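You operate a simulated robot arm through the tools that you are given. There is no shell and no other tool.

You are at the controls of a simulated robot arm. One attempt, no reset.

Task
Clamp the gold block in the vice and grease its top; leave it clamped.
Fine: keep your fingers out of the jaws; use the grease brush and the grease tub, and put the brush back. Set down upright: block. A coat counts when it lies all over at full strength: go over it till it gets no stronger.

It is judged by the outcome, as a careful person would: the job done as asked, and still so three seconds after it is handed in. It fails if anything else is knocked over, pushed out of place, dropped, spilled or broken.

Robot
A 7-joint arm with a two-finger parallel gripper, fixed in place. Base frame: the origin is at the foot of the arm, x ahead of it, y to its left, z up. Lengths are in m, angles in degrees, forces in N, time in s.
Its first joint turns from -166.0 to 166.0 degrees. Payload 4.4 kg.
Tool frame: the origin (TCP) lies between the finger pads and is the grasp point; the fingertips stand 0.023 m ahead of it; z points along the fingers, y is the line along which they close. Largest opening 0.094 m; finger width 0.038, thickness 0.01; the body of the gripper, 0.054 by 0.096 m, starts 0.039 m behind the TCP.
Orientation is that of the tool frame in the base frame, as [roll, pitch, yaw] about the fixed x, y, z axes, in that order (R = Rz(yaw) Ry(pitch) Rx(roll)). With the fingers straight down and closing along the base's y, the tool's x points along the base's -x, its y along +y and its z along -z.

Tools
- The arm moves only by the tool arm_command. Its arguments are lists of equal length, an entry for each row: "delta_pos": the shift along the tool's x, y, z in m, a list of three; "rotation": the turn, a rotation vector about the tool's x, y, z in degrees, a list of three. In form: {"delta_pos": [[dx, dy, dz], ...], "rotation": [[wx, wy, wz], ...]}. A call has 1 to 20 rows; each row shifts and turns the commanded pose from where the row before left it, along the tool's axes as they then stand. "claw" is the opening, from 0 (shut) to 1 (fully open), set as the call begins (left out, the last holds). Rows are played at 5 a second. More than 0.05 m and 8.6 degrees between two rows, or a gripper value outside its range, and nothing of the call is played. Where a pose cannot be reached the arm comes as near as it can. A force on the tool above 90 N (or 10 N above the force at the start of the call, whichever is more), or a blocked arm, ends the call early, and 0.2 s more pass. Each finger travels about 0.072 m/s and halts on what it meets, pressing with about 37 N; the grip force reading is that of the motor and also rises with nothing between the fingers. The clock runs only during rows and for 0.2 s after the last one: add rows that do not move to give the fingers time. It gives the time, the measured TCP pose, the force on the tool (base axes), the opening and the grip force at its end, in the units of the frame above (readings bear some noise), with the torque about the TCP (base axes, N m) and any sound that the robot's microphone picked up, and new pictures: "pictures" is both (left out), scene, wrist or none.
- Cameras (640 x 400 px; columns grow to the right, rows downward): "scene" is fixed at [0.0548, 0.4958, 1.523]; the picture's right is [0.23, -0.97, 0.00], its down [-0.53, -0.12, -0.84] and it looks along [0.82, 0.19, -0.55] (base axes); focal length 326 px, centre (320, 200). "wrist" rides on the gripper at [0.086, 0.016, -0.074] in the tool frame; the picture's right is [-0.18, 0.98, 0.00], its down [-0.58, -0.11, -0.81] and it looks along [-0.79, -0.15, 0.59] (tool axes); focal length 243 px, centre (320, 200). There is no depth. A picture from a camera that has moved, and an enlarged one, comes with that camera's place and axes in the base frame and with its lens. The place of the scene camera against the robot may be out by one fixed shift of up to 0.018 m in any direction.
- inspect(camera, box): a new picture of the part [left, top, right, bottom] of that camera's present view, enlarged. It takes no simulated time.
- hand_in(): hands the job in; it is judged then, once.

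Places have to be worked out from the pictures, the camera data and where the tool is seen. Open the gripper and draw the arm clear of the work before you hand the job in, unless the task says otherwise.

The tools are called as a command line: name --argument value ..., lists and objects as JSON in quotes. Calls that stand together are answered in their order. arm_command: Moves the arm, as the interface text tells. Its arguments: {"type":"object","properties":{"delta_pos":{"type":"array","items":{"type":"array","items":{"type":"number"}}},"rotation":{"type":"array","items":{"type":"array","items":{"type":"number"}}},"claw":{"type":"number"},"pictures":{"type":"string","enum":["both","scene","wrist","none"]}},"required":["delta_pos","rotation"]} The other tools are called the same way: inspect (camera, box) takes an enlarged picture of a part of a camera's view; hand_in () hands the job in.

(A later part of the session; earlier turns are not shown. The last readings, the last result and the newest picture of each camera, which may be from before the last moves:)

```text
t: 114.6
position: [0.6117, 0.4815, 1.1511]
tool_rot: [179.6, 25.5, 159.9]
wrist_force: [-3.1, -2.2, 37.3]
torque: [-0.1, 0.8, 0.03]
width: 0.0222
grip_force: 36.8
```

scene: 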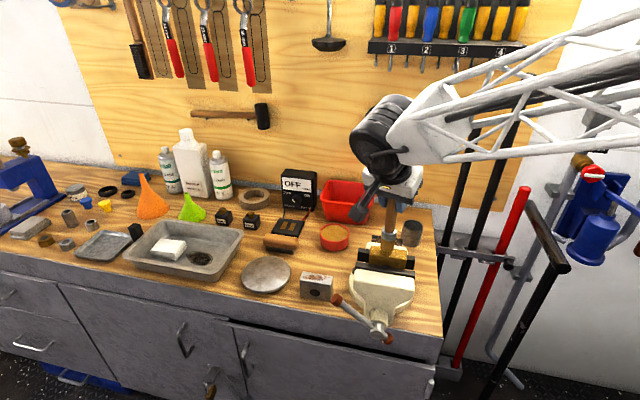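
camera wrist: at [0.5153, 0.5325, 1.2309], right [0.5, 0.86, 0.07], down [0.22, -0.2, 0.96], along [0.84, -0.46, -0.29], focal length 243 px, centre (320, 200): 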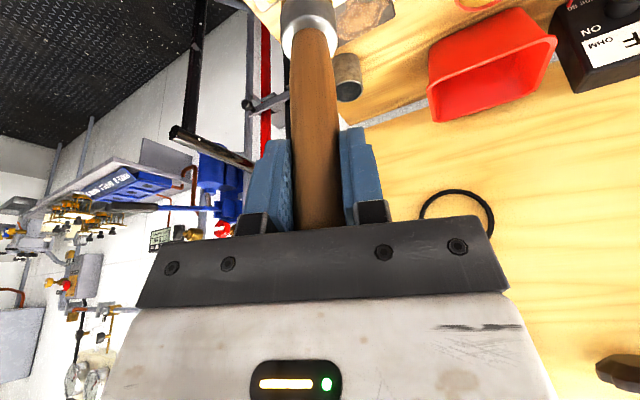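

Contact at 37 N is a bit heavy, so I'll ease it and make systematic passes again: centre, near edge, far edge.

arm_command --delta_pos '[[-0.0005, 0, -0.0011], [0.00262, 0.00799, -0.00125], [0.00262, 0.00799, -0.00125], [0.00262, 0.00799, -0.00125], [0.00262, 0.00799, -0.00125], [-0.00262, -0.00799, 0.00125], [-0.00262, -0.00799, 0.00125], [-0.00262, -0.00799, 0.00125], [-0.00262, -0.00799, 0.00125], [-0.00262, -0.00799, 0.00125], [-0.00262, -0.00799, 0.00125], [-0.00262, -0.00799, 0.00125], [-0.00262, -0.00799, 0.00125]]' --rotation '[[0, 0, 0], [0, 0, 0], [0, 0, 0], [0, 0, 0], [0, 0, 0], [0, 0, 0], [0, 0, 0], [0, 0, 0], [0, 0, 0], [0, 0, 0], [0, 0, 0], [0, 0, 0], [0, 0, 0]]' --pictures "none"

arm_command --delta_pos '[[0.0059, -0.0024, -0.0028], [0.00262, 0.00799, -0.00125], [0.00262, 0.00799, -0.00125], [0.00262, 0.00799, -0.00125], [0.00262, 0.00799, -0.00125], [0.00262, 0.00799, -0.00125], [0.00262, 0.00799, -0.00125], [0.00262, 0.00799, -0.00125], [0.00262, 0.00799, -0.00125]]' --rotation '[[0, 0, 0], [0, 0, 0], [0, 0, 0], [0, 0, 0], [0, 0, 0], [0, 0, 0], [0, 0, 0], [0, 0, 0], [0, 0, 0]]' --pictures "none"

arm_command --delta_pos '[[-0.0059, 0.0024, 0.0028], [-0.0059, 0.0024, 0.0028], [-0.00262, -0.00799, 0.00125], [-0.00262, -0.00799, 0.00125], [-0.00262, -0.00799, 0.00125], [-0.00262, -0.00799, 0.00125], [-0.00262, -0.00799, 0.00125], [-0.00262, -0.00799, 0.00125], [-0.00262, -0.00799, 0.00125], [-0.00262, -0.00799, 0.00125]]' --rotation '[[0, 0, 0], [0, 0, 0], [0, 0, 0], [0, 0, 0], [0, 0, 0], [0, 0, 0], [0, 0, 0], [0, 0, 0], [0, 0, 0], [0, 0, 0]]' --pictures "none"

inspect --camera "scene" --box '[362, 240, 414, 275]'

```text
t: 117.4
position: [0.6121, 0.4465, 1.1509]
tool_rot: [179.9, 25.4, 160.0]
wrist_force: [-0.8, 0.4, -0.5]
torque: [0.0, -0.01, -0.01]
width: 0.0223
grip_force: 37.5
```

```text
t: 119.4
position: [0.6056, 0.5144, 1.1496]
tool_rot: [179.8, 25.4, 159.8]
wrist_force: [1.3, -9.0, 20.3]
torque: [-1.1, 0.0, 0.14]
width: 0.0229
grip_force: 36.3
```

```text
t: 121.6
position: [0.6188, 0.4476, 1.1506]
tool_rot: [179.8, 25.5, 159.9]
wrist_force: [-0.8, 8.2, 24.2]
torque: [1.03, 0.34, -0.06]
width: 0.0225
grip_force: 36.8
```

```text
11.43 times, centred on (388, 258) of scene
camera zoom: at [0.0548, 0.4958, 1.523], right [0.23, -0.97, 0.0], down [-0.53, -0.12, -0.84], along [0.82, 0.19, -0.55], focal length 3727 px, centre (-457, -457)
```

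zoom: 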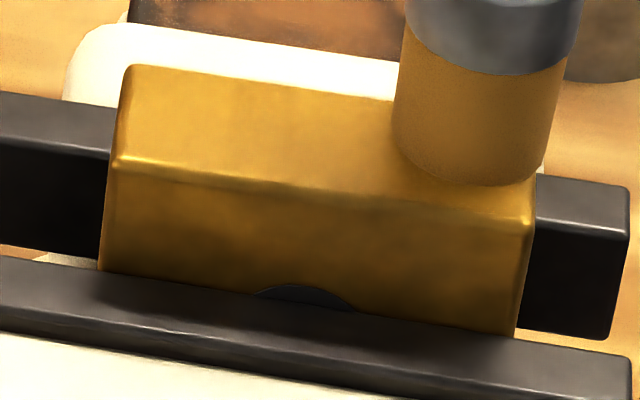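

arm_command --delta_pos '[[0.0059, -0.0024, -0.0028], [0.00282, 0.00799, -0.00085], [0.00262, 0.00799, -0.00125], [0.00262, 0.00799, -0.00125], [0.00262, 0.00799, -0.00125], [0.00262, 0.00799, -0.00125], [0.00262, 0.00799, -0.00125], [0.00262, 0.00799, -0.00125], [0.00262, 0.00799, -0.00125]]' --rotation '[[0, 0, 0], [0, 0, 0], [0, 0, 0], [0, 0, 0], [0, 0, 0], [0, 0, 0], [0, 0, 0], [0, 0, 0], [0, 0, 0]]' --pictures "none"

arm_command --delta_pos '[[0.0059, -0.0024, -0.0028], [-0.00262, -0.00799, 0.00125], [-0.00262, -0.00799, 0.00125], [-0.00262, -0.00799, 0.00125], [-0.00262, -0.00799, 0.00125], [-0.00262, -0.00799, 0.00125], [-0.00262, -0.00799, 0.00125], [-0.00262, -0.00799, 0.00125], [-0.00262, -0.00799, 0.00125]]' --rotation '[[0, 0, 0], [0, 0, 0], [0, 0, 0], [0, 0, 0], [0, 0, 0], [0, 0, 0], [0, 0, 0], [0, 0, 0], [0, 0, 0]]' --pictures "none"

arm_command --delta_pos '[[-0.0059, 0.0024, 0.0028], [-0.0059, 0.0024, 0.0028], [0.0059, -0.0024, -0.0028], [0.00262, 0.00799, -0.00125], [0.00262, 0.00799, -0.00125], [0.00262, 0.00799, -0.00125], [0.00262, 0.00799, -0.00125], [0.00262, 0.00799, -0.00125], [0.00262, 0.00799, -0.00125], [0.00262, 0.00799, -0.00125], [0.00262, 0.00799, -0.00125], [-0.0059, 0.0024, 0.0028], [0.0059, -0.0024, -0.0028], [0.0059, -0.0024, -0.0028]]' --rotation '[[0, 0, 0], [0, 0, 0], [0, 0, 0], [0, 0, 0], [0, 0, 0], [0, 0, 0], [0, 0, 0], [0, 0, 0], [0, 0, 0], [0, 0, 0], [0, 0, 0], [0, 0, 0], [0, 0, 0], [0, 0, 0]]' --pictures "none"

inspect --camera "scene" --box '[362, 240, 414, 275]'

```text
t: 123.6
position: [0.6118, 0.5139, 1.1502]
tool_rot: [179.8, 25.5, 159.9]
wrist_force: [-3.2, -12.8, 38.4]
torque: [-1.6, 0.49, 0.05]
width: 0.0226
grip_force: 37.2
```

```text
t: 125.6
position: [0.6034, 0.4472, 1.15]
tool_rot: [179.8, 25.5, 159.9]
wrist_force: [-0.3, 2.9, 8.1]
torque: [0.48, 0.07, -0.03]
width: 0.0223
grip_force: 37.3
```

```text
t: 128.6
position: [0.6056, 0.5146, 1.1497]
tool_rot: [179.8, 25.4, 159.9]
wrist_force: [2.7, 0.8, 8.0]
torque: [0.0, -0.26, -0.01]
width: 0.0226
grip_force: 37.2
```

```text
11.43 times, centred on (388, 258) of scene
camera zoom: at [0.0548, 0.4958, 1.523], right [0.23, -0.97, 0.0], down [-0.53, -0.12, -0.84], along [0.82, 0.19, -0.55], focal length 3727 px, centre (-457, -457)
```

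zoom: 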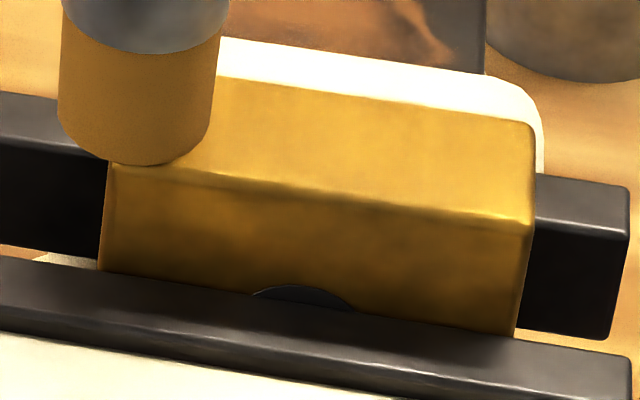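

arm_command --delta_pos '[[-0.0086, 0, -0.018], [-0.0129, 0, -0.0271], [0.0123, 0.0376, -0.0059], [0, 0, 0]]' --rotation '[[0, 0, 0], [0, 0, 0], [0, 0, 0], [0, 0, 0]]' --pictures "scene"

inspect --camera "scene" --box '[362, 240, 414, 275]'

inspect --camera "scene" --box '[330, 170, 430, 280]'

```text
t: 129.6
position: [0.6035, 0.5557, 1.1978]
tool_rot: [179.8, 25.5, 160.0]
wrist_force: [0.2, 0.1, -0.4]
torque: [-0.02, 0.03, -0.02]
width: 0.0225
grip_force: 37.0
```

scene: 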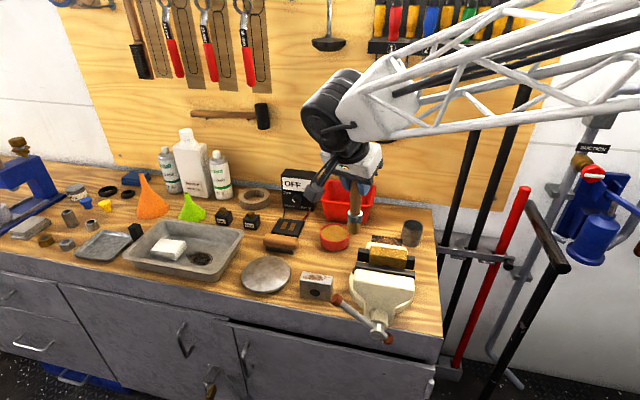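

```text
11.43 times, centred on (388, 258) of scene
camera zoom: at [0.0548, 0.4958, 1.523], right [0.23, -0.97, 0.0], down [-0.53, -0.12, -0.84], along [0.82, 0.19, -0.55], focal length 3727 px, centre (-457, -457)
```

zoom: 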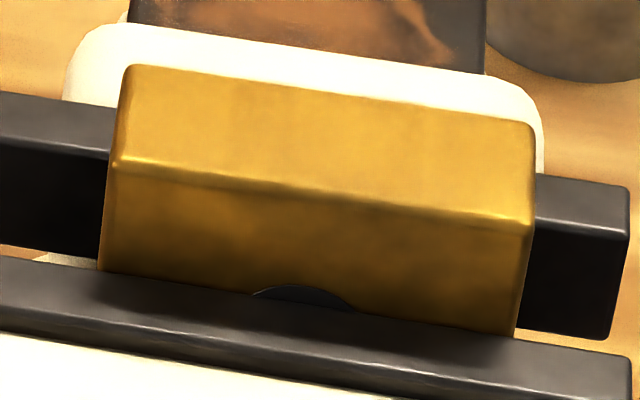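

```text
3.64 times, centred on (380, 225) of scene
camera zoom: at [0.0548, 0.4958, 1.523], right [0.23, -0.97, 0.0], down [-0.53, -0.12, -0.84], along [0.82, 0.19, -0.55], focal length 1186 px, centre (102, 109)
```

zoom: 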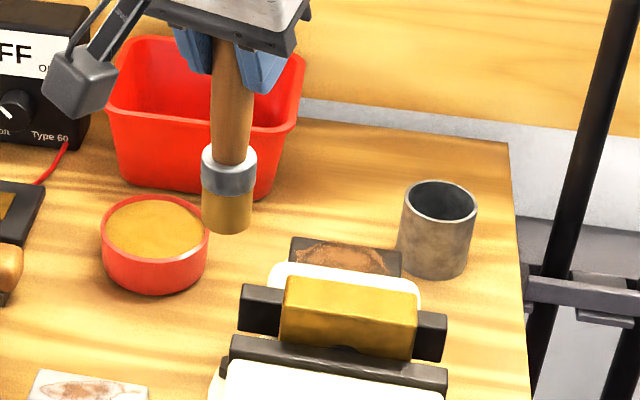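

The film looks stronger and more even than after the first round. For a better judgement I'll swing to where the wrist camera can see the block top from the side.

arm_command --delta_pos '[[0.026, 0.022, -0.0099], [0.026, 0.022, -0.0099], [0.0259, 0.0219, -0.0098], [0, 0, 0]]' --rotation '[[0, 0, 0], [0, 0, 0], [0, 0, 0], [0, 0, 0]]' --pictures "wrist"

inspect --camera "wrist" --box '[140, 30, 290, 150]'

```text
t: 130.6
position: [0.5488, 0.6454, 1.1894]
tool_rot: [179.8, 25.5, 159.9]
wrist_force: [-0.8, 0.3, -0.6]
torque: [0.0, -0.02, -0.05]
width: 0.0225
grip_force: 37.1
camera wrist: at [0.451, 0.6996, 1.2194], right [0.49, 0.87, 0.08], down [0.13, -0.17, 0.98], along [0.86, -0.47, -0.19], focal length 243 px, centre (320, 200)
```

wrist: 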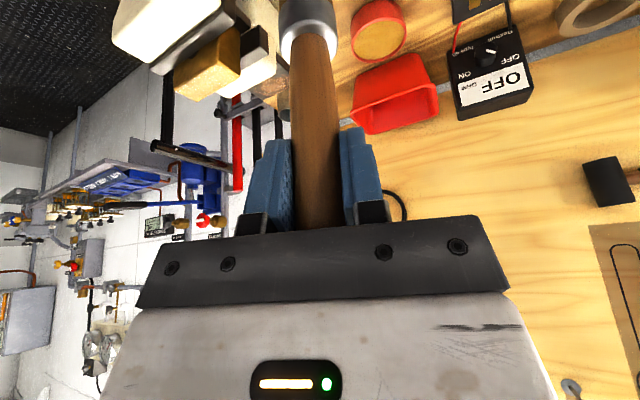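

```text
3.33 times, centred on (215, 90) of wrist
camera zoom: at [0.451, 0.6996, 1.2194], right [0.49, 0.87, 0.08], down [0.13, -0.17, 0.98], along [0.86, -0.47, -0.19], focal length 809 px, centre (670, 567)
```

zoom: 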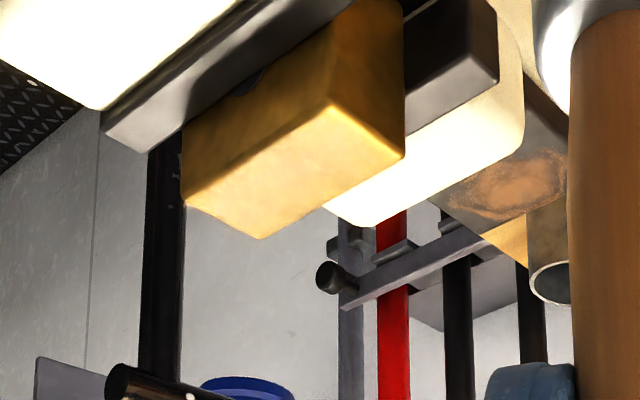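

The coat looks continuous, with only faint unevenness. I'll do one more dip and another full round to be sure it's at full strength.

arm_command --delta_pos '[[-0.0275, 0.0128, 0.037], [-0.0275, 0.0128, 0.037], [-0.0275, 0.0128, 0.037], [-0.0275, 0.0128, 0.0369], [-0.0275, 0.0128, 0.0369], [-0.0276, 0.0129, 0.0369], [0, 0, 0]]' --rotation '[[0, 0, 0], [0, 0, 0], [0, 0, 0], [0, 0, 0], [0, 0, 0], [0, 0, 0], [0, 0, 0]]' --pictures "none"

arm_command --delta_pos '[[0.0129, 0, 0.0271], [0.0026, 0, 0.0054], [0, 0, 0]]' --rotation '[[0, 0, 0], [0, 0, 0], [0, 0, 0]]' --pictures "none"

inspect --camera "scene" --box '[290, 180, 380, 270]'

```text
t: 132.2
position: [0.8098, 0.6345, 1.0661]
tool_rot: [179.8, 25.5, 159.8]
wrist_force: [-0.3, 0.3, -0.8]
torque: [-0.02, 0.0, 0.0]
width: 0.0223
grip_force: 37.3
```

```text
t: 133.0
position: [0.8074, 0.6359, 1.0275]
tool_rot: [179.8, 25.5, 159.9]
wrist_force: [-0.3, 0.4, 0.1]
torque: [0.01, 0.0, -0.02]
width: 0.0224
grip_force: 36.6
```

```text
4.44 times, centred on (335, 225) of scene
camera zoom: at [0.0548, 0.4958, 1.523], right [0.23, -0.97, 0.0], down [-0.53, -0.12, -0.84], along [0.82, 0.19, -0.55], focal length 1449 px, centre (253, 89)
```

zoom: 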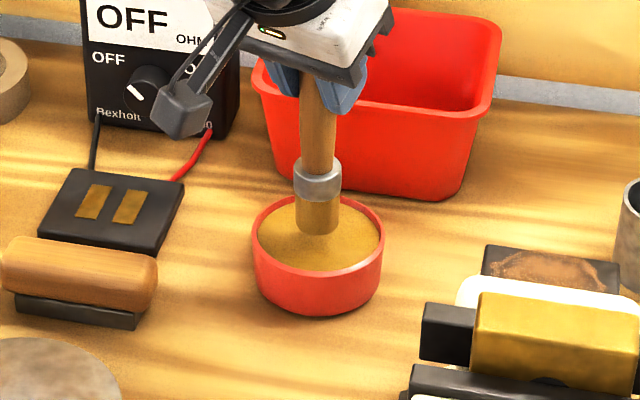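

arm_command --delta_pos '[[0.0026, 0, 0.0054], [0.0026, 0, 0.0054], [0.0011, 0, 0.0022], [0, 0, 0]]' --rotation '[[0, 0, 0], [0, 0, 0], [0, 0, 0], [0, 0, 0]]' --pictures "none"

arm_command --delta_pos '[[0.0009, 0, 0.0018], [0, 0, 0], [0, 0, 0]]' --rotation '[[0, 0, 0], [0, 0, 0], [0, 0, 0]]' --pictures "none"

inspect --camera "scene" --box '[290, 180, 380, 270]'

```text
t: 134.0
position: [0.8053, 0.635, 1.015]
tool_rot: [179.8, 25.5, 159.9]
wrist_force: [0.4, 0.1, -0.1]
torque: [0.02, 0.03, 0.0]
width: 0.0226
grip_force: 37.2
```

```text
t: 134.8
position: [0.8054, 0.6359, 1.0126]
tool_rot: [179.9, 25.5, 160.0]
wrist_force: [1.1, -0.3, -0.4]
torque: [-0.01, 0.02, 0.02]
width: 0.0225
grip_force: 37.5
```

```text
4.44 times, centred on (335, 225) of scene
camera zoom: at [0.0548, 0.4958, 1.523], right [0.23, -0.97, 0.0], down [-0.53, -0.12, -0.84], along [0.82, 0.19, -0.55], focal length 1449 px, centre (253, 89)
```

zoom: 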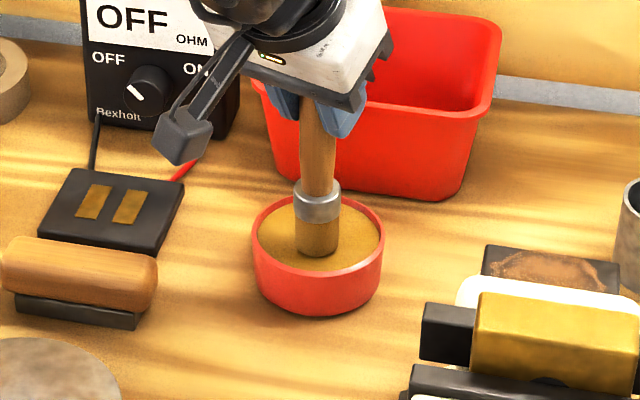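

arm_command --delta_pos '[[0.0009, 0, 0.0018], [0.0009, 0, 0.0018], [0, 0, 0]]' --rotation '[[0, 0, 0], [0, 0, 0], [0, 0, 0]]' --pictures "none"

inspect --camera "scene" --box '[290, 180, 380, 270]'

```text
t: 135.6
position: [0.8055, 0.6348, 1.011]
tool_rot: [179.8, 25.7, 159.8]
wrist_force: [-5.5, -1.0, 26.2]
torque: [-0.03, 0.83, -0.01]
width: 0.0224
grip_force: 36.9
```

```text
4.44 times, centred on (335, 225) of scene
camera zoom: at [0.0548, 0.4958, 1.523], right [0.23, -0.97, 0.0], down [-0.53, -0.12, -0.84], along [0.82, 0.19, -0.55], focal length 1449 px, centre (253, 89)
```

zoom: 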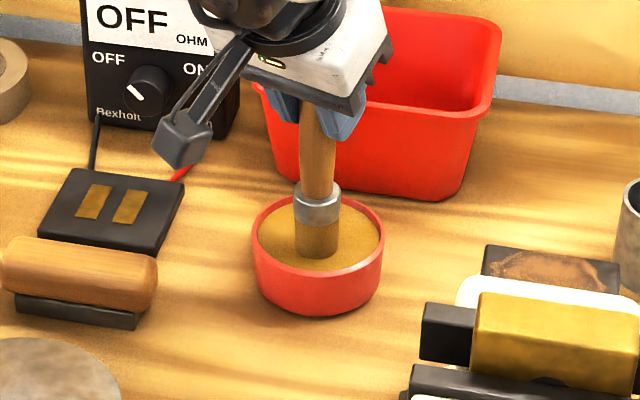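

Loaded once more. Lifting and returning to the block for a third full round.

arm_command --delta_pos '[[-0.0043, 0, -0.009], [-0.0172, 0, -0.0361], [-0.0198, 0, -0.0415], [-0.0198, 0, -0.0415], [-0.0172, 0, -0.0361], [0, 0, 0], [0.0195, -0.0352, -0.0093], [0.0195, -0.0352, -0.0093], [0.0195, -0.0352, -0.0093], [0.0195, -0.0352, -0.0093], [0.0195, -0.0352, -0.0093], [0.0195, -0.0351, -0.0093], [0, 0, 0]]' --rotation '[[0, 0, 0], [0, 0, 0], [0, 0, 0], [0, 0, 0], [0, 0, 0], [0, 0, 0], [0, 0, 0], [0, 0, 0], [0, 0, 0], [0, 0, 0], [0, 0, 0], [0, 0, 0], [0, 0, 0]]' --pictures "none"

arm_command --delta_pos '[[0.0065, 0, 0.0135], [0.0065, 0, 0.0136], [0.0043, 0, 0.009], [0, 0, 0]]' --rotation '[[0, 0, 0], [0, 0, 0], [0, 0, 0], [0, 0, 0]]' --pictures "none"

inspect --camera "scene" --box '[345, 210, 425, 280]'

```text
t: 138.4
position: [0.6087, 0.4812, 1.1882]
tool_rot: [179.9, 25.5, 159.9]
wrist_force: [0.1, 0.4, -1.6]
torque: [-0.03, -0.02, 0.01]
width: 0.022
grip_force: 36.7
```

```text
t: 139.4
position: [0.6085, 0.4801, 1.1493]
tool_rot: [179.9, 25.5, 159.9]
wrist_force: [-3.5, 0.1, 13.6]
torque: [-0.02, 0.58, 0.03]
width: 0.0224
grip_force: 37.2
```

```text
5.71 times, centred on (385, 245) of scene
camera zoom: at [0.0548, 0.4958, 1.523], right [0.23, -0.97, 0.0], down [-0.53, -0.12, -0.84], along [0.82, 0.19, -0.55], focal length 1863 px, centre (-51, -57)
```

zoom: 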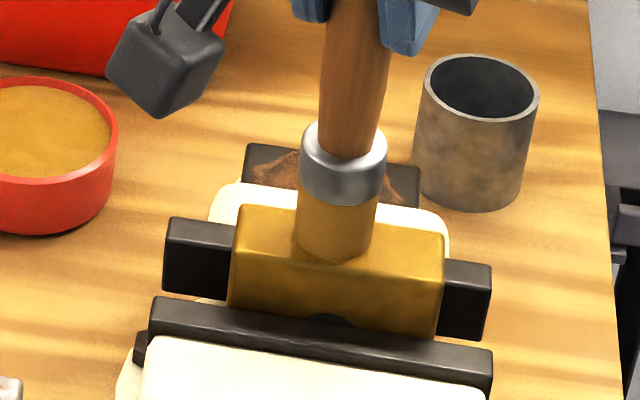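

arm_command --delta_pos '[[0.00262, 0.00799, -0.00125], [0.00262, 0.00799, -0.00125], [0.00262, 0.00799, -0.00125], [0.00262, 0.00799, -0.00125], [-0.00262, -0.00799, 0.00125], [-0.00262, -0.00799, 0.00125], [-0.00262, -0.00799, 0.00125], [-0.00262, -0.00799, 0.00125], [-0.00262, -0.00799, 0.00125], [-0.00262, -0.00799, 0.00125], [-0.00262, -0.00799, 0.00125], [-0.00262, -0.00799, 0.00125]]' --rotation '[[0, 0, 0], [0, 0, 0], [0, 0, 0], [0, 0, 0], [0, 0, 0], [0, 0, 0], [0, 0, 0], [0, 0, 0], [0, 0, 0], [0, 0, 0], [0, 0, 0], [0, 0, 0]]' --pictures "none"

arm_command --delta_pos '[[-0.0067, 0.0027, 0.0032], [0.00262, 0.00799, -0.00125], [0.00262, 0.00799, -0.00125], [0.00262, 0.00799, -0.00125], [0.00262, 0.00799, -0.00125], [0.00262, 0.00799, -0.00125], [0.00262, 0.00799, -0.00125], [0.00262, 0.00799, -0.00125], [0.00262, 0.00799, -0.00125]]' --rotation '[[0, 0, 0], [0, 0, 0], [0, 0, 0], [0, 0, 0], [0, 0, 0], [0, 0, 0], [0, 0, 0], [0, 0, 0], [0, 0, 0]]' --pictures "none"

arm_command --delta_pos '[[0.0059, -0.0024, -0.0028], [0.0059, -0.0024, -0.0028], [-0.00262, -0.00799, 0.00125], [-0.00262, -0.00799, 0.00125], [-0.00262, -0.00799, 0.00125], [-0.00262, -0.00799, 0.00125], [-0.00262, -0.00799, 0.00125], [-0.00262, -0.00799, 0.00125], [-0.00262, -0.00799, 0.00125], [-0.00262, -0.00799, 0.00125]]' --rotation '[[0, 0, 0], [0, 0, 0], [0, 0, 0], [0, 0, 0], [0, 0, 0], [0, 0, 0], [0, 0, 0], [0, 0, 0], [0, 0, 0], [0, 0, 0]]' --pictures "none"

```text
t: 142.0
position: [0.6115, 0.4479, 1.1494]
tool_rot: [179.8, 25.5, 159.9]
wrist_force: [-0.8, 7.5, 21.1]
torque: [1.04, 0.31, -0.07]
width: 0.0222
grip_force: 36.8
```

```text
t: 144.0
position: [0.6188, 0.5133, 1.1488]
tool_rot: [179.9, 25.4, 159.9]
wrist_force: [-2.4, -9.2, 26.6]
torque: [-1.17, 0.68, 0.12]
width: 0.0222
grip_force: 37.3
```

```text
t: 146.2
position: [0.6063, 0.4465, 1.1492]
tool_rot: [179.9, 25.5, 159.9]
wrist_force: [0.6, 12.1, 33.7]
torque: [1.44, 0.32, -0.16]
width: 0.0227
grip_force: 37.0
```

arm_command --delta_pos '[[0.0042, -0.0017, -0.002], [0.00262, 0.00799, -0.00125], [0.00262, 0.00799, -0.00125], [0.00262, 0.00799, -0.00125], [0.00262, 0.00799, -0.00125], [0.00262, 0.00799, -0.00125], [0.00262, 0.00799, -0.00125], [0.00262, 0.00799, -0.00125], [0.00262, 0.00799, -0.00125], [-0.0059, 0.0024, 0.0028], [-0.0059, 0.0024, 0.0028], [-0.00262, -0.00799, 0.00125], [-0.00262, -0.00799, 0.00125], [-0.00262, -0.00799, 0.00125], [-0.00262, -0.00799, 0.00125], [-0.00262, -0.00799, 0.00125], [-0.00262, -0.00799, 0.00125], [-0.00262, -0.00799, 0.00125], [-0.00262, -0.00799, 0.00125]]' --rotation '[[0, 0, 0], [0, 0, 0], [0, 0, 0], [0, 0, 0], [0, 0, 0], [0, 0, 0], [0, 0, 0], [0, 0, 0], [0, 0, 0], [0, 0, 0], [0, 0, 0], [0, 0, 0], [0, 0, 0], [0, 0, 0], [0, 0, 0], [0, 0, 0], [0, 0, 0], [0, 0, 0], [0, 0, 0]]' --pictures "none"

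arm_command --delta_pos '[[0.0042, -0.0017, -0.002], [0.00262, 0.00799, -0.00125], [0.00262, 0.00799, -0.00125], [0.00262, 0.00799, -0.00125], [0.00262, 0.00799, -0.00125], [0.00262, 0.00799, -0.00125], [0.00262, 0.00799, -0.00125], [0.00262, 0.00799, -0.00125], [0.00262, 0.00799, -0.00125]]' --rotation '[[0, 0, 0], [0, 0, 0], [0, 0, 0], [0, 0, 0], [0, 0, 0], [0, 0, 0], [0, 0, 0], [0, 0, 0], [0, 0, 0]]' --pictures "none"

arm_command --delta_pos '[[-0.0086, 0, -0.018], [-0.0129, 0, -0.0271], [0.0123, 0.0376, -0.0059], [0, 0, 0]]' --rotation '[[0, 0, 0], [0, 0, 0], [0, 0, 0], [0, 0, 0]]' --pictures "scene"

inspect --camera "scene" --box '[362, 240, 414, 275]'

```text
t: 150.2
position: [0.6127, 0.4459, 1.1486]
tool_rot: [179.8, 25.6, 159.9]
wrist_force: [-1.0, 2.3, 5.0]
torque: [0.28, 0.11, -0.01]
width: 0.0221
grip_force: 36.6
```

```text
t: 152.2
position: [0.6087, 0.512, 1.1496]
tool_rot: [179.9, 25.4, 159.9]
wrist_force: [-0.8, -1.2, 1.9]
torque: [-0.1, 0.09, 0.0]
width: 0.0221
grip_force: 37.2
```

```text
t: 153.2
position: [0.6076, 0.5536, 1.2008]
tool_rot: [179.8, 25.5, 159.9]
wrist_force: [0.0, -0.1, 0.2]
torque: [-0.05, -0.01, 0.01]
width: 0.0223
grip_force: 37.1
```

scene: 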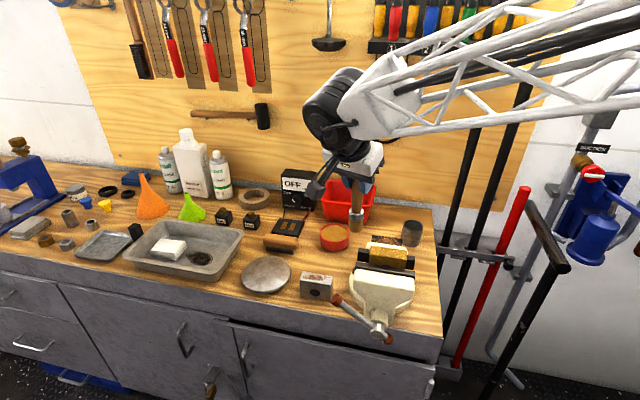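

```text
11.43 times, centred on (388, 258) of scene
camera zoom: at [0.0548, 0.4958, 1.523], right [0.23, -0.97, 0.0], down [-0.53, -0.12, -0.84], along [0.82, 0.19, -0.55], focal length 3727 px, centre (-457, -457)
```

zoom: 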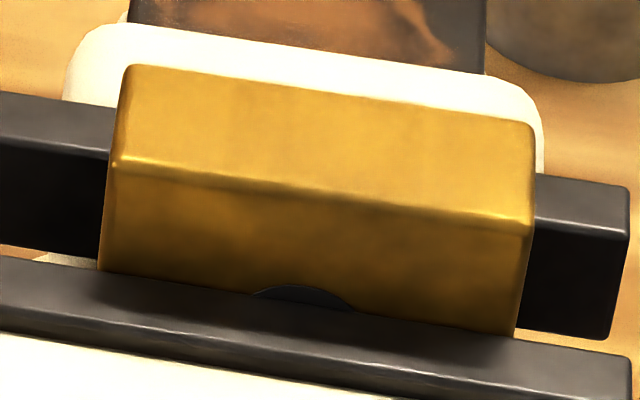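

arm_command --delta_pos '[[0.026, 0.022, -0.0099], [0.026, 0.022, -0.0099], [0.0259, 0.0219, -0.0098], [0, 0, 0]]' --rotation '[[0, 0, 0], [0, 0, 0], [0, 0, 0], [0, 0, 0]]' --pictures "wrist"

inspect --camera "wrist" --box '[140, 30, 290, 150]'

inspect --camera "scene" --box '[310, 200, 420, 280]'

```text
t: 154.2
position: [0.5517, 0.6442, 1.1923]
tool_rot: [179.8, 25.5, 160.0]
wrist_force: [-0.1, -0.4, -1.2]
torque: [0.01, -0.02, 0.02]
width: 0.0224
grip_force: 36.9
camera wrist: at [0.4539, 0.6975, 1.2217], right [0.49, 0.87, 0.08], down [0.13, -0.17, 0.98], along [0.86, -0.47, -0.19], focal length 243 px, centre (320, 200)
```

wrist: 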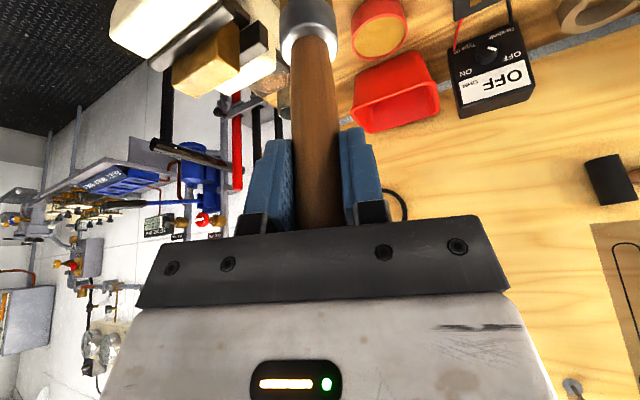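

```text
3.33 times, centred on (215, 90) of wrist
camera zoom: at [0.4539, 0.6975, 1.2217], right [0.49, 0.87, 0.08], down [0.13, -0.17, 0.98], along [0.86, -0.47, -0.19], focal length 809 px, centre (670, 567)
```

zoom: 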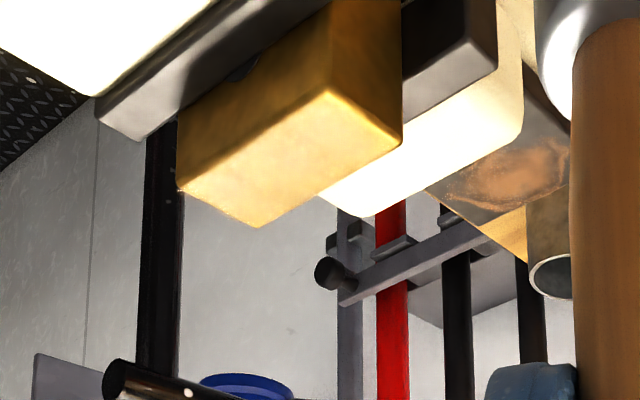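

```text
5.00 times, centred on (365, 240) of scene
camera zoom: at [0.0548, 0.4958, 1.523], right [0.23, -0.97, 0.0], down [-0.53, -0.12, -0.84], along [0.82, 0.19, -0.55], focal length 1630 px, centre (95, 0)
```

zoom: 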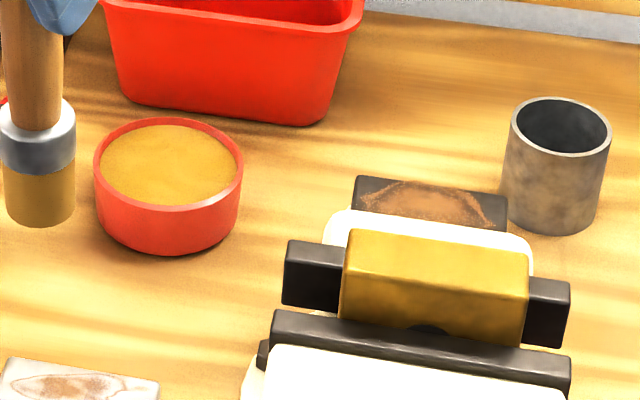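

inspect --camera "wrist" --box '[165, 40, 245, 105]'

inspect --camera "scene" --box '[365, 243, 410, 270]'

```text
6.15 times, centred on (205, 72) of wrist
camera zoom: at [0.4539, 0.6975, 1.2217], right [0.49, 0.87, 0.08], down [0.13, -0.17, 0.98], along [0.86, -0.47, -0.19], focal length 1493 px, centre (1028, 985)
```

zoom: 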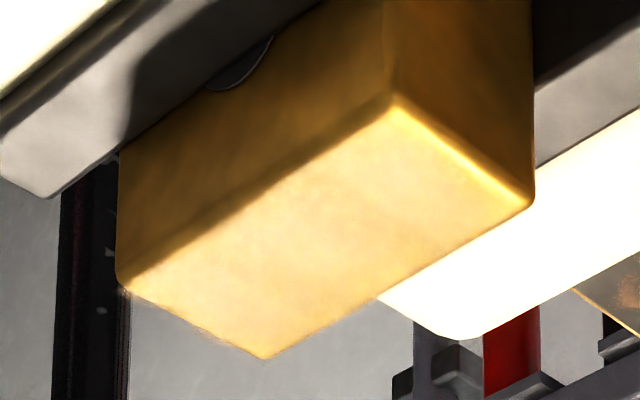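

```text
14.22 times, centred on (388, 256) of scene
camera zoom: at [0.0548, 0.4958, 1.523], right [0.23, -0.97, 0.0], down [-0.53, -0.12, -0.84], along [0.82, 0.19, -0.55], focal length 4638 px, centre (-640, -604)
```

zoom: 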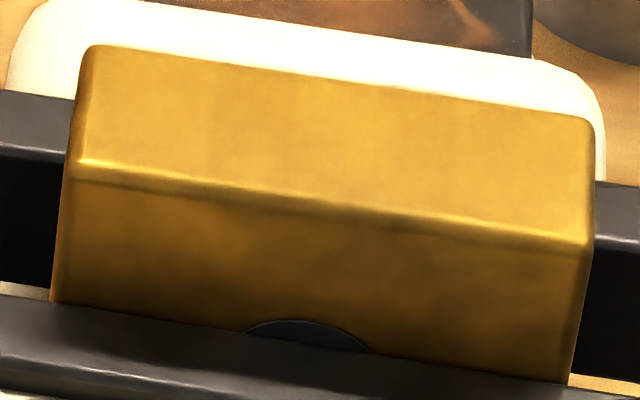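

The film looks uniform now, and the change between the last two rounds is minimal. For certainty I'll do one last dip and one more set of passes with steady pressure.

arm_command --delta_pos '[[-0.0274, 0.0128, 0.037], [-0.0274, 0.0128, 0.037], [-0.0274, 0.0128, 0.037], [-0.0274, 0.0128, 0.0369], [-0.0273, 0.0128, 0.0369], [-0.0273, 0.0128, 0.0369], [0, 0, 0]]' --rotation '[[0, 0, 0], [0, 0, 0], [0, 0, 0], [0, 0, 0], [0, 0, 0], [0, 0, 0], [0, 0, 0]]' --pictures "none"

arm_command --delta_pos '[[0.0129, 0, 0.0271], [0.0052, 0, 0.0108], [0.0022, 0, 0.0045], [0, 0, 0]]' --rotation '[[0, 0, 0], [0, 0, 0], [0, 0, 0], [0, 0, 0]]' --pictures "none"

inspect --camera "scene" --box '[290, 180, 380, 270]'

```text
t: 155.8
position: [0.8063, 0.6336, 1.0651]
tool_rot: [179.9, 25.5, 159.9]
wrist_force: [-0.1, -0.3, -0.3]
torque: [-0.01, 0.01, 0.01]
width: 0.0223
grip_force: 36.6
```

```text
t: 156.8
position: [0.8075, 0.633, 1.0148]
tool_rot: [179.9, 25.5, 159.9]
wrist_force: [0.2, 0.1, -1.4]
torque: [0.0, -0.01, 0.02]
width: 0.0223
grip_force: 37.0
```

```text
4.44 times, centred on (335, 225) of scene
camera zoom: at [0.0548, 0.4958, 1.523], right [0.23, -0.97, 0.0], down [-0.53, -0.12, -0.84], along [0.82, 0.19, -0.55], focal length 1449 px, centre (253, 89)
```

zoom: 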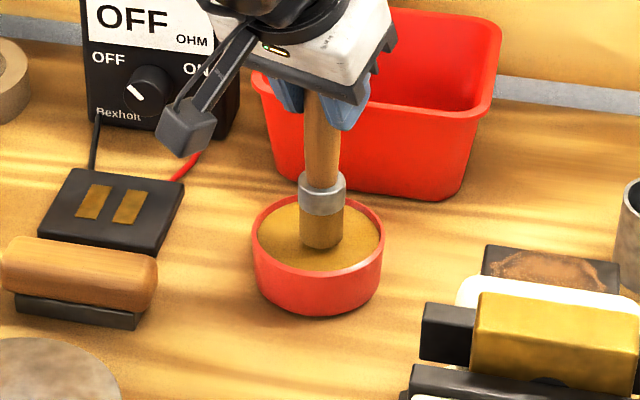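

arm_command --delta_pos '[[0.0009, 0, 0.0018], [0.0009, 0, 0.0018], [0, 0, 0]]' --rotation '[[0, 0, 0], [0, 0, 0], [0, 0, 0]]' --pictures "none"

arm_command --delta_pos '[[0.0009, 0, 0.0018], [0, 0, 0]]' --rotation '[[0, 0, 0], [0, 0, 0]]' --pictures "none"

arm_command --delta_pos '[[0.0004, 0, 0.0009], [0, 0, 0]]' --rotation '[[0, 0, 0], [0, 0, 0]]' --pictures "none"

```text
t: 157.6
position: [0.8088, 0.6319, 1.0116]
tool_rot: [179.9, 25.5, 159.9]
wrist_force: [-0.3, -0.1, -0.8]
torque: [-0.01, 0.01, 0.03]
width: 0.0221
grip_force: 37.3
```

```text
t: 158.2
position: [0.8098, 0.6331, 1.0102]
tool_rot: [179.8, 25.4, 159.9]
wrist_force: [-0.8, -0.3, -0.1]
torque: [0.0, -0.02, 0.0]
width: 0.0222
grip_force: 36.9
```

```text
t: 158.8
position: [0.8077, 0.6339, 1.0094]
tool_rot: [179.8, 25.5, 160.0]
wrist_force: [-0.9, -0.3, 8.2]
torque: [-0.08, 0.14, 0.0]
width: 0.0223
grip_force: 36.9
```

Light contact at 8 N, so the brush is loaded. Back to the block for the final round.

arm_command --delta_pos '[[-0.0043, 0, -0.009], [-0.0172, 0, -0.0361], [-0.0198, 0, -0.0415], [-0.0198, 0, -0.0415], [-0.0176, 0, -0.037], [0, 0, 0], [0.0196, -0.0352, -0.0093], [0.0196, -0.0352, -0.0093], [0.0196, -0.0352, -0.0093], [0.0196, -0.0352, -0.0093], [0.0196, -0.0352, -0.0093], [0.0196, -0.0351, -0.0093], [0, 0, 0]]' --rotation '[[0, 0, 0], [0, 0, 0], [0, 0, 0], [0, 0, 0], [0, 0, 0], [0, 0, 0], [0, 0, 0], [0, 0, 0], [0, 0, 0], [0, 0, 0], [0, 0, 0], [0, 0, 0], [0, 0, 0]]' --pictures "none"

arm_command --delta_pos '[[0.0065, 0, 0.0135], [0.0065, 0, 0.0136], [0.0034, 0, 0.0072], [0, 0, 0]]' --rotation '[[0, 0, 0], [0, 0, 0], [0, 0, 0], [0, 0, 0]]' --pictures "none"

inspect --camera "scene" --box '[345, 210, 425, 280]'

```text
t: 161.6
position: [0.6116, 0.4791, 1.1915]
tool_rot: [179.9, 25.5, 159.9]
wrist_force: [0.0, -0.3, -0.2]
torque: [-0.03, -0.01, 0.0]
width: 0.0223
grip_force: 36.8
```

```text
t: 162.6
position: [0.6122, 0.4793, 1.1518]
tool_rot: [179.9, 25.5, 159.9]
wrist_force: [0.1, 0.6, -1.9]
torque: [0.0, -0.01, 0.0]
width: 0.0223
grip_force: 37.2
```

```text
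5.71 times, centred on (385, 245) of scene
camera zoom: at [0.0548, 0.4958, 1.523], right [0.23, -0.97, 0.0], down [-0.53, -0.12, -0.84], along [0.82, 0.19, -0.55], focal length 1863 px, centre (-51, -57)
```

zoom: 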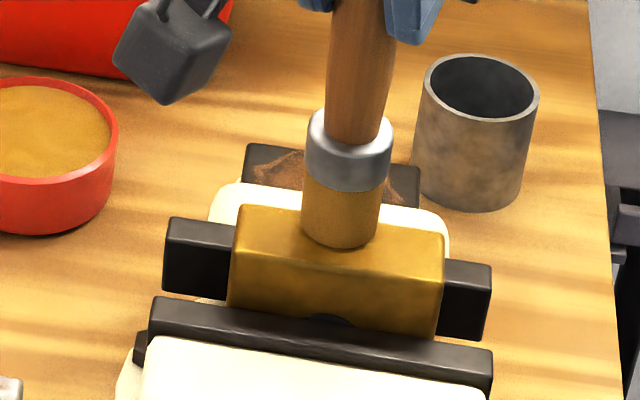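

arm_command --delta_pos '[[0.0011, 0, 0.0023], [0, 0, 0]]' --rotation '[[0, 0, 0], [0, 0, 0]]' --pictures "none"

arm_command --delta_pos '[[0.0006, 0, 0.0013], [0, 0, 0]]' --rotation '[[0, 0, 0], [0, 0, 0]]' --pictures "none"

```text
t: 163.2
position: [0.6131, 0.4796, 1.1509]
tool_rot: [179.9, 25.4, 160.0]
wrist_force: [-0.8, 0.9, -0.8]
torque: [-0.01, 0.01, 0.02]
width: 0.0225
grip_force: 36.9
```

```text
t: 163.8
position: [0.613, 0.4808, 1.1501]
tool_rot: [179.8, 25.5, 159.9]
wrist_force: [-3.5, 1.3, 10.8]
torque: [0.15, 0.47, -0.01]
width: 0.0223
grip_force: 37.0
```

arm_command --delta_pos '[[0.0002, 0, 0.0005], [0.00262, 0.00799, -0.00125], [0.00262, 0.00799, -0.00125], [0.00262, 0.00799, -0.00125], [0.00262, 0.00799, -0.00125], [-0.00262, -0.00799, 0.00125], [-0.00262, -0.00799, 0.00125], [-0.00262, -0.00799, 0.00125], [-0.00262, -0.00799, 0.00125], [-0.00262, -0.00799, 0.00125], [-0.00262, -0.00799, 0.00125], [-0.00262, -0.00799, 0.00125], [-0.00262, -0.00799, 0.00125]]' --rotation '[[0, 0, 0], [0, 0, 0], [0, 0, 0], [0, 0, 0], [0, 0, 0], [0, 0, 0], [0, 0, 0], [0, 0, 0], [0, 0, 0], [0, 0, 0], [0, 0, 0], [0, 0, 0], [0, 0, 0]]' --pictures "none"

arm_command --delta_pos '[[0.0051, -0.0021, -0.0024], [0.00262, 0.00799, -0.00125], [0.00262, 0.00799, -0.00125], [0.00262, 0.00799, -0.00125], [0.00262, 0.00799, -0.00125], [0.00262, 0.00799, -0.00125], [0.00262, 0.00799, -0.00125], [0.00262, 0.00799, -0.00125], [0.00262, 0.00799, -0.00125]]' --rotation '[[0, 0, 0], [0, 0, 0], [0, 0, 0], [0, 0, 0], [0, 0, 0], [0, 0, 0], [0, 0, 0], [0, 0, 0], [0, 0, 0]]' --pictures "none"

arm_command --delta_pos '[[0.0051, -0.0021, -0.0024], [-0.00262, -0.00799, 0.00125], [-0.00262, -0.00799, 0.00125], [-0.00262, -0.00799, 0.00125], [-0.00262, -0.00799, 0.00125], [-0.00262, -0.00799, 0.00125], [-0.00262, -0.00799, 0.00125], [-0.00262, -0.00799, 0.00125], [-0.00262, -0.00799, 0.00125]]' --rotation '[[0, 0, 0], [0, 0, 0], [0, 0, 0], [0, 0, 0], [0, 0, 0], [0, 0, 0], [0, 0, 0], [0, 0, 0], [0, 0, 0]]' --pictures "none"

inspect --camera "scene" --box '[345, 210, 425, 280]'

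```text
t: 166.6
position: [0.6137, 0.4454, 1.1499]
tool_rot: [179.8, 25.5, 160.0]
wrist_force: [-1.1, 5.6, 18.2]
torque: [0.92, 0.23, -0.04]
width: 0.0223
grip_force: 37.0
```

```text
t: 168.6
position: [0.6085, 0.5119, 1.1485]
tool_rot: [179.7, 25.6, 159.9]
wrist_force: [1.1, -10.8, 30.3]
torque: [-1.26, 0.16, 0.12]
width: 0.0223
grip_force: 37.2
```

```text
t: 170.6
position: [0.6012, 0.4449, 1.1487]
tool_rot: [179.8, 25.6, 159.9]
wrist_force: [0.5, 13.5, 35.0]
torque: [1.44, 0.3, -0.07]
width: 0.0226
grip_force: 37.4
```

```text
5.71 times, centred on (385, 245) of scene
camera zoom: at [0.0548, 0.4958, 1.523], right [0.23, -0.97, 0.0], down [-0.53, -0.12, -0.84], along [0.82, 0.19, -0.55], focal length 1863 px, centre (-51, -57)
```

zoom: 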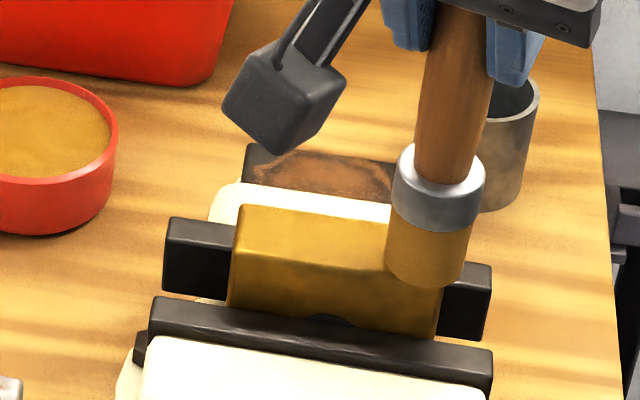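

arm_command --delta_pos '[[-0.0053, 0.0021, 0.0021], [-0.0051, 0.0021, 0.0024], [-0.0051, 0.0021, 0.0024], [0.00262, 0.00799, -0.00125], [0.00262, 0.00799, -0.00125], [0.00262, 0.00799, -0.00125], [0.00262, 0.00799, -0.00125], [0.00262, 0.00799, -0.00125], [0.00262, 0.00799, -0.00125], [0.00262, 0.00799, -0.00125], [0.00262, 0.00799, -0.00125]]' --rotation '[[0, 0, 0], [0, 0, 0], [0, 0, 0], [0, 0, 0], [0, 0, 0], [0, 0, 0], [0, 0, 0], [0, 0, 0], [0, 0, 0], [0, 0, 0], [0, 0, 0]]' --pictures "none"

arm_command --delta_pos '[[0.0051, -0.0021, -0.0024], [-0.00262, -0.00799, 0.00125], [-0.00262, -0.00799, 0.00125], [-0.00262, -0.00799, 0.00125], [-0.00262, -0.00799, 0.00125], [-0.00262, -0.00799, 0.00125], [-0.00262, -0.00799, 0.00125], [-0.00262, -0.00799, 0.00125], [-0.00262, -0.00799, 0.00125]]' --rotation '[[0, 0, 0], [0, 0, 0], [0, 0, 0], [0, 0, 0], [0, 0, 0], [0, 0, 0], [0, 0, 0], [0, 0, 0], [0, 0, 0]]' --pictures "none"

arm_command --delta_pos '[[0.0051, -0.0021, -0.0024], [0.00262, 0.00799, -0.00125], [0.00262, 0.00799, -0.00125], [0.00262, 0.00799, -0.00125], [0.00262, 0.00799, -0.00125], [0.00262, 0.00799, -0.00125], [0.00262, 0.00799, -0.00125], [0.00262, 0.00799, -0.00125], [0.00262, 0.00799, -0.00125], [-0.0051, 0.0021, 0.0024], [0.0051, -0.0021, -0.0024], [0.0051, -0.0021, -0.0024]]' --rotation '[[0, 0, 0], [0, 0, 0], [0, 0, 0], [0, 0, 0], [0, 0, 0], [0, 0, 0], [0, 0, 0], [0, 0, 0], [0, 0, 0], [0, 0, 0], [0, 0, 0], [0, 0, 0]]' --pictures "none"

```text
t: 173.0
position: [0.6211, 0.5148, 1.1491]
tool_rot: [179.9, 25.5, 159.9]
wrist_force: [0.1, -0.3, -1.1]
torque: [0.02, 0.05, -0.01]
width: 0.0223
grip_force: 37.1
```

```text
t: 175.0
position: [0.6135, 0.4438, 1.1501]
tool_rot: [179.8, 25.6, 159.9]
wrist_force: [-0.6, -0.5, -0.6]
torque: [-0.02, 0.02, 0.03]
width: 0.0222
grip_force: 37.3
```

```text
t: 177.6
position: [0.602, 0.5119, 1.149]
tool_rot: [179.7, 25.5, 159.9]
wrist_force: [3.5, -0.2, 5.5]
torque: [-0.01, -0.37, 0.03]
width: 0.0222
grip_force: 37.0
```

Contact was lost on the far-edge pass after easing. I'll press about 0.8 mm more and redo the far edge and centre.

arm_command --delta_pos '[[-0.0048, 0.0021, 0.0031], [-0.0051, 0.0021, 0.0024], [-0.0043, 0.0018, 0.0021], [0.0002, 0, 0.0003], [0, 0, 0]]' --rotation '[[0, 0, 0], [0, 0, 0], [0, 0, 0], [0, 0, 0], [0, 0, 0]]' --pictures "none"

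arm_command --delta_pos '[[-0.00262, -0.00799, 0.00125], [-0.00262, -0.00799, 0.00125], [-0.00262, -0.00799, 0.00125], [-0.00262, -0.00799, 0.00125], [-0.00262, -0.00799, 0.00125], [-0.00262, -0.00799, 0.00125], [-0.00262, -0.00799, 0.00125], [-0.00262, -0.00799, 0.00125]]' --rotation '[[0, 0, 0], [0, 0, 0], [0, 0, 0], [0, 0, 0], [0, 0, 0], [0, 0, 0], [0, 0, 0], [0, 0, 0]]' --pictures "none"

inspect --camera "scene" --box '[345, 210, 425, 280]'

```text
t: 178.8
position: [0.6189, 0.5118, 1.1483]
tool_rot: [179.7, 25.7, 159.8]
wrist_force: [-6.0, -3.1, 45.0]
torque: [-0.61, 0.77, -0.01]
width: 0.0226
grip_force: 36.5
```

```text
t: 180.6
position: [0.6191, 0.4442, 1.1479]
tool_rot: [179.8, 25.4, 159.8]
wrist_force: [0.3, 9.1, 27.7]
torque: [0.98, -0.1, 0.0]
width: 0.0223
grip_force: 36.9
```

```text
5.71 times, centred on (385, 245) of scene
camera zoom: at [0.0548, 0.4958, 1.523], right [0.23, -0.97, 0.0], down [-0.53, -0.12, -0.84], along [0.82, 0.19, -0.55], focal length 1863 px, centre (-51, -57)
```

zoom: 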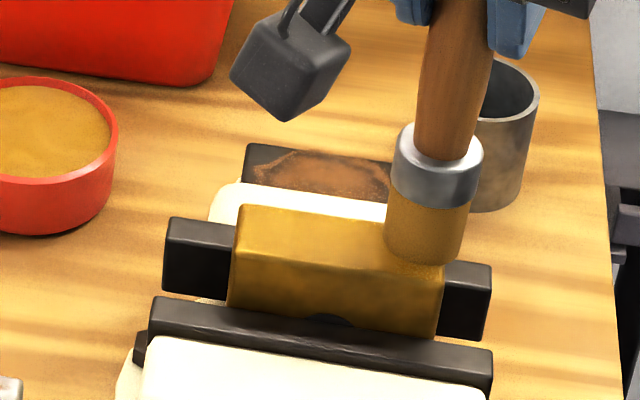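

arm_command --delta_pos '[[0.0051, -0.0021, -0.0024], [0.00262, 0.00799, -0.00125], [0.00262, 0.00799, -0.00125], [0.00262, 0.00799, -0.00125], [0.00262, 0.00799, -0.00125], [0.00262, 0.00799, -0.00125], [0.00262, 0.00799, -0.00125], [0.00262, 0.00799, -0.00125], [0.00262, 0.00799, -0.00125]]' --rotation '[[0, 0, 0], [0, 0, 0], [0, 0, 0], [0, 0, 0], [0, 0, 0], [0, 0, 0], [0, 0, 0], [0, 0, 0], [0, 0, 0]]' --pictures "none"

arm_command --delta_pos '[[0.0068, -0.0028, -0.0032], [-0.00262, -0.00799, 0.00125], [-0.00262, -0.00799, 0.00125], [-0.00262, -0.00799, 0.00125], [-0.00262, -0.00799, 0.00125], [-0.00262, -0.00799, 0.00125], [-0.00262, -0.00799, 0.00125], [-0.00262, -0.00799, 0.00125], [-0.00262, -0.00799, 0.00125]]' --rotation '[[0, 0, 0], [0, 0, 0], [0, 0, 0], [0, 0, 0], [0, 0, 0], [0, 0, 0], [0, 0, 0], [0, 0, 0], [0, 0, 0]]' --pictures "none"

arm_command --delta_pos '[[-0.0086, 0, -0.018], [-0.0129, 0, -0.0271], [0, 0, 0]]' --rotation '[[0, 0, 0], [0, 0, 0], [0, 0, 0]]' --pictures "scene"

inspect --camera "scene" --box '[362, 240, 414, 275]'

inspect --camera "scene" --box '[330, 180, 440, 280]'

```text
t: 182.6
position: [0.6133, 0.5123, 1.1473]
tool_rot: [179.9, 25.4, 159.9]
wrist_force: [0.6, -3.0, 5.3]
torque: [-0.32, 0.15, 0.06]
width: 0.0224
grip_force: 36.8
```

```text
t: 184.6
position: [0.6049, 0.4456, 1.1477]
tool_rot: [179.8, 25.4, 159.9]
wrist_force: [-0.5, 2.1, 4.0]
torque: [0.19, 0.07, 0.0]
width: 0.0222
grip_force: 36.8
```

```text
t: 185.4
position: [0.6035, 0.4465, 1.1968]
tool_rot: [180.0, 25.5, 159.9]
wrist_force: [-0.1, -0.3, -0.9]
torque: [-0.04, 0.01, 0.04]
width: 0.0221
grip_force: 36.9
```

scene: 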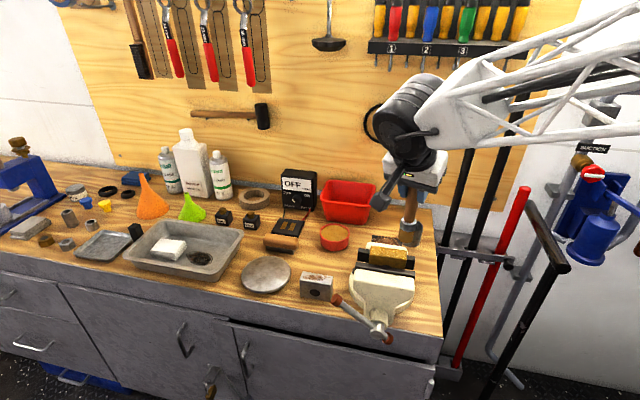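

```text
11.43 times, centred on (388, 258) of scene
camera zoom: at [0.0548, 0.4958, 1.523], right [0.23, -0.97, 0.0], down [-0.53, -0.12, -0.84], along [0.82, 0.19, -0.55], focal length 3727 px, centre (-457, -457)
```

zoom: 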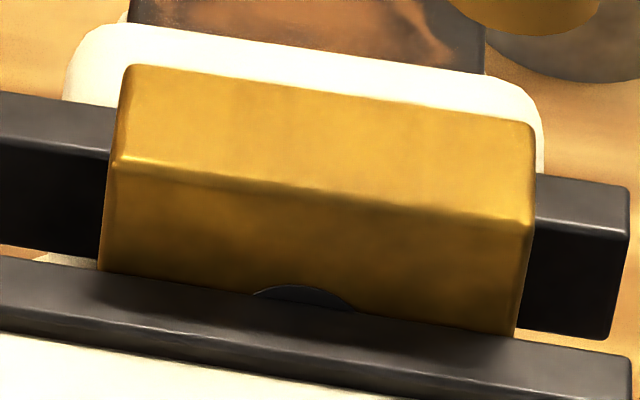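

```text
4.00 times, centred on (385, 230) of scene
camera zoom: at [0.0548, 0.4958, 1.523], right [0.23, -0.97, 0.0], down [-0.53, -0.12, -0.84], along [0.82, 0.19, -0.55], focal length 1304 px, centre (60, 80)
```

zoom: 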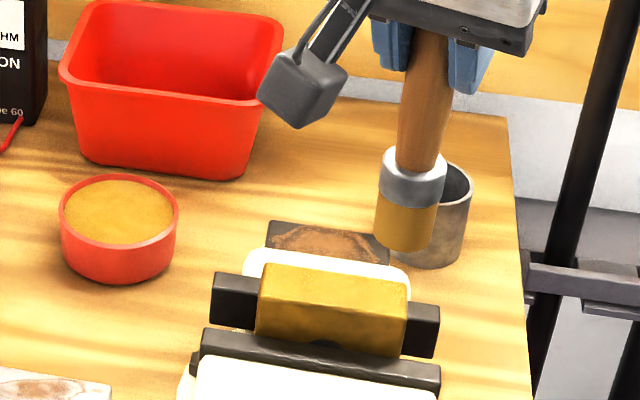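

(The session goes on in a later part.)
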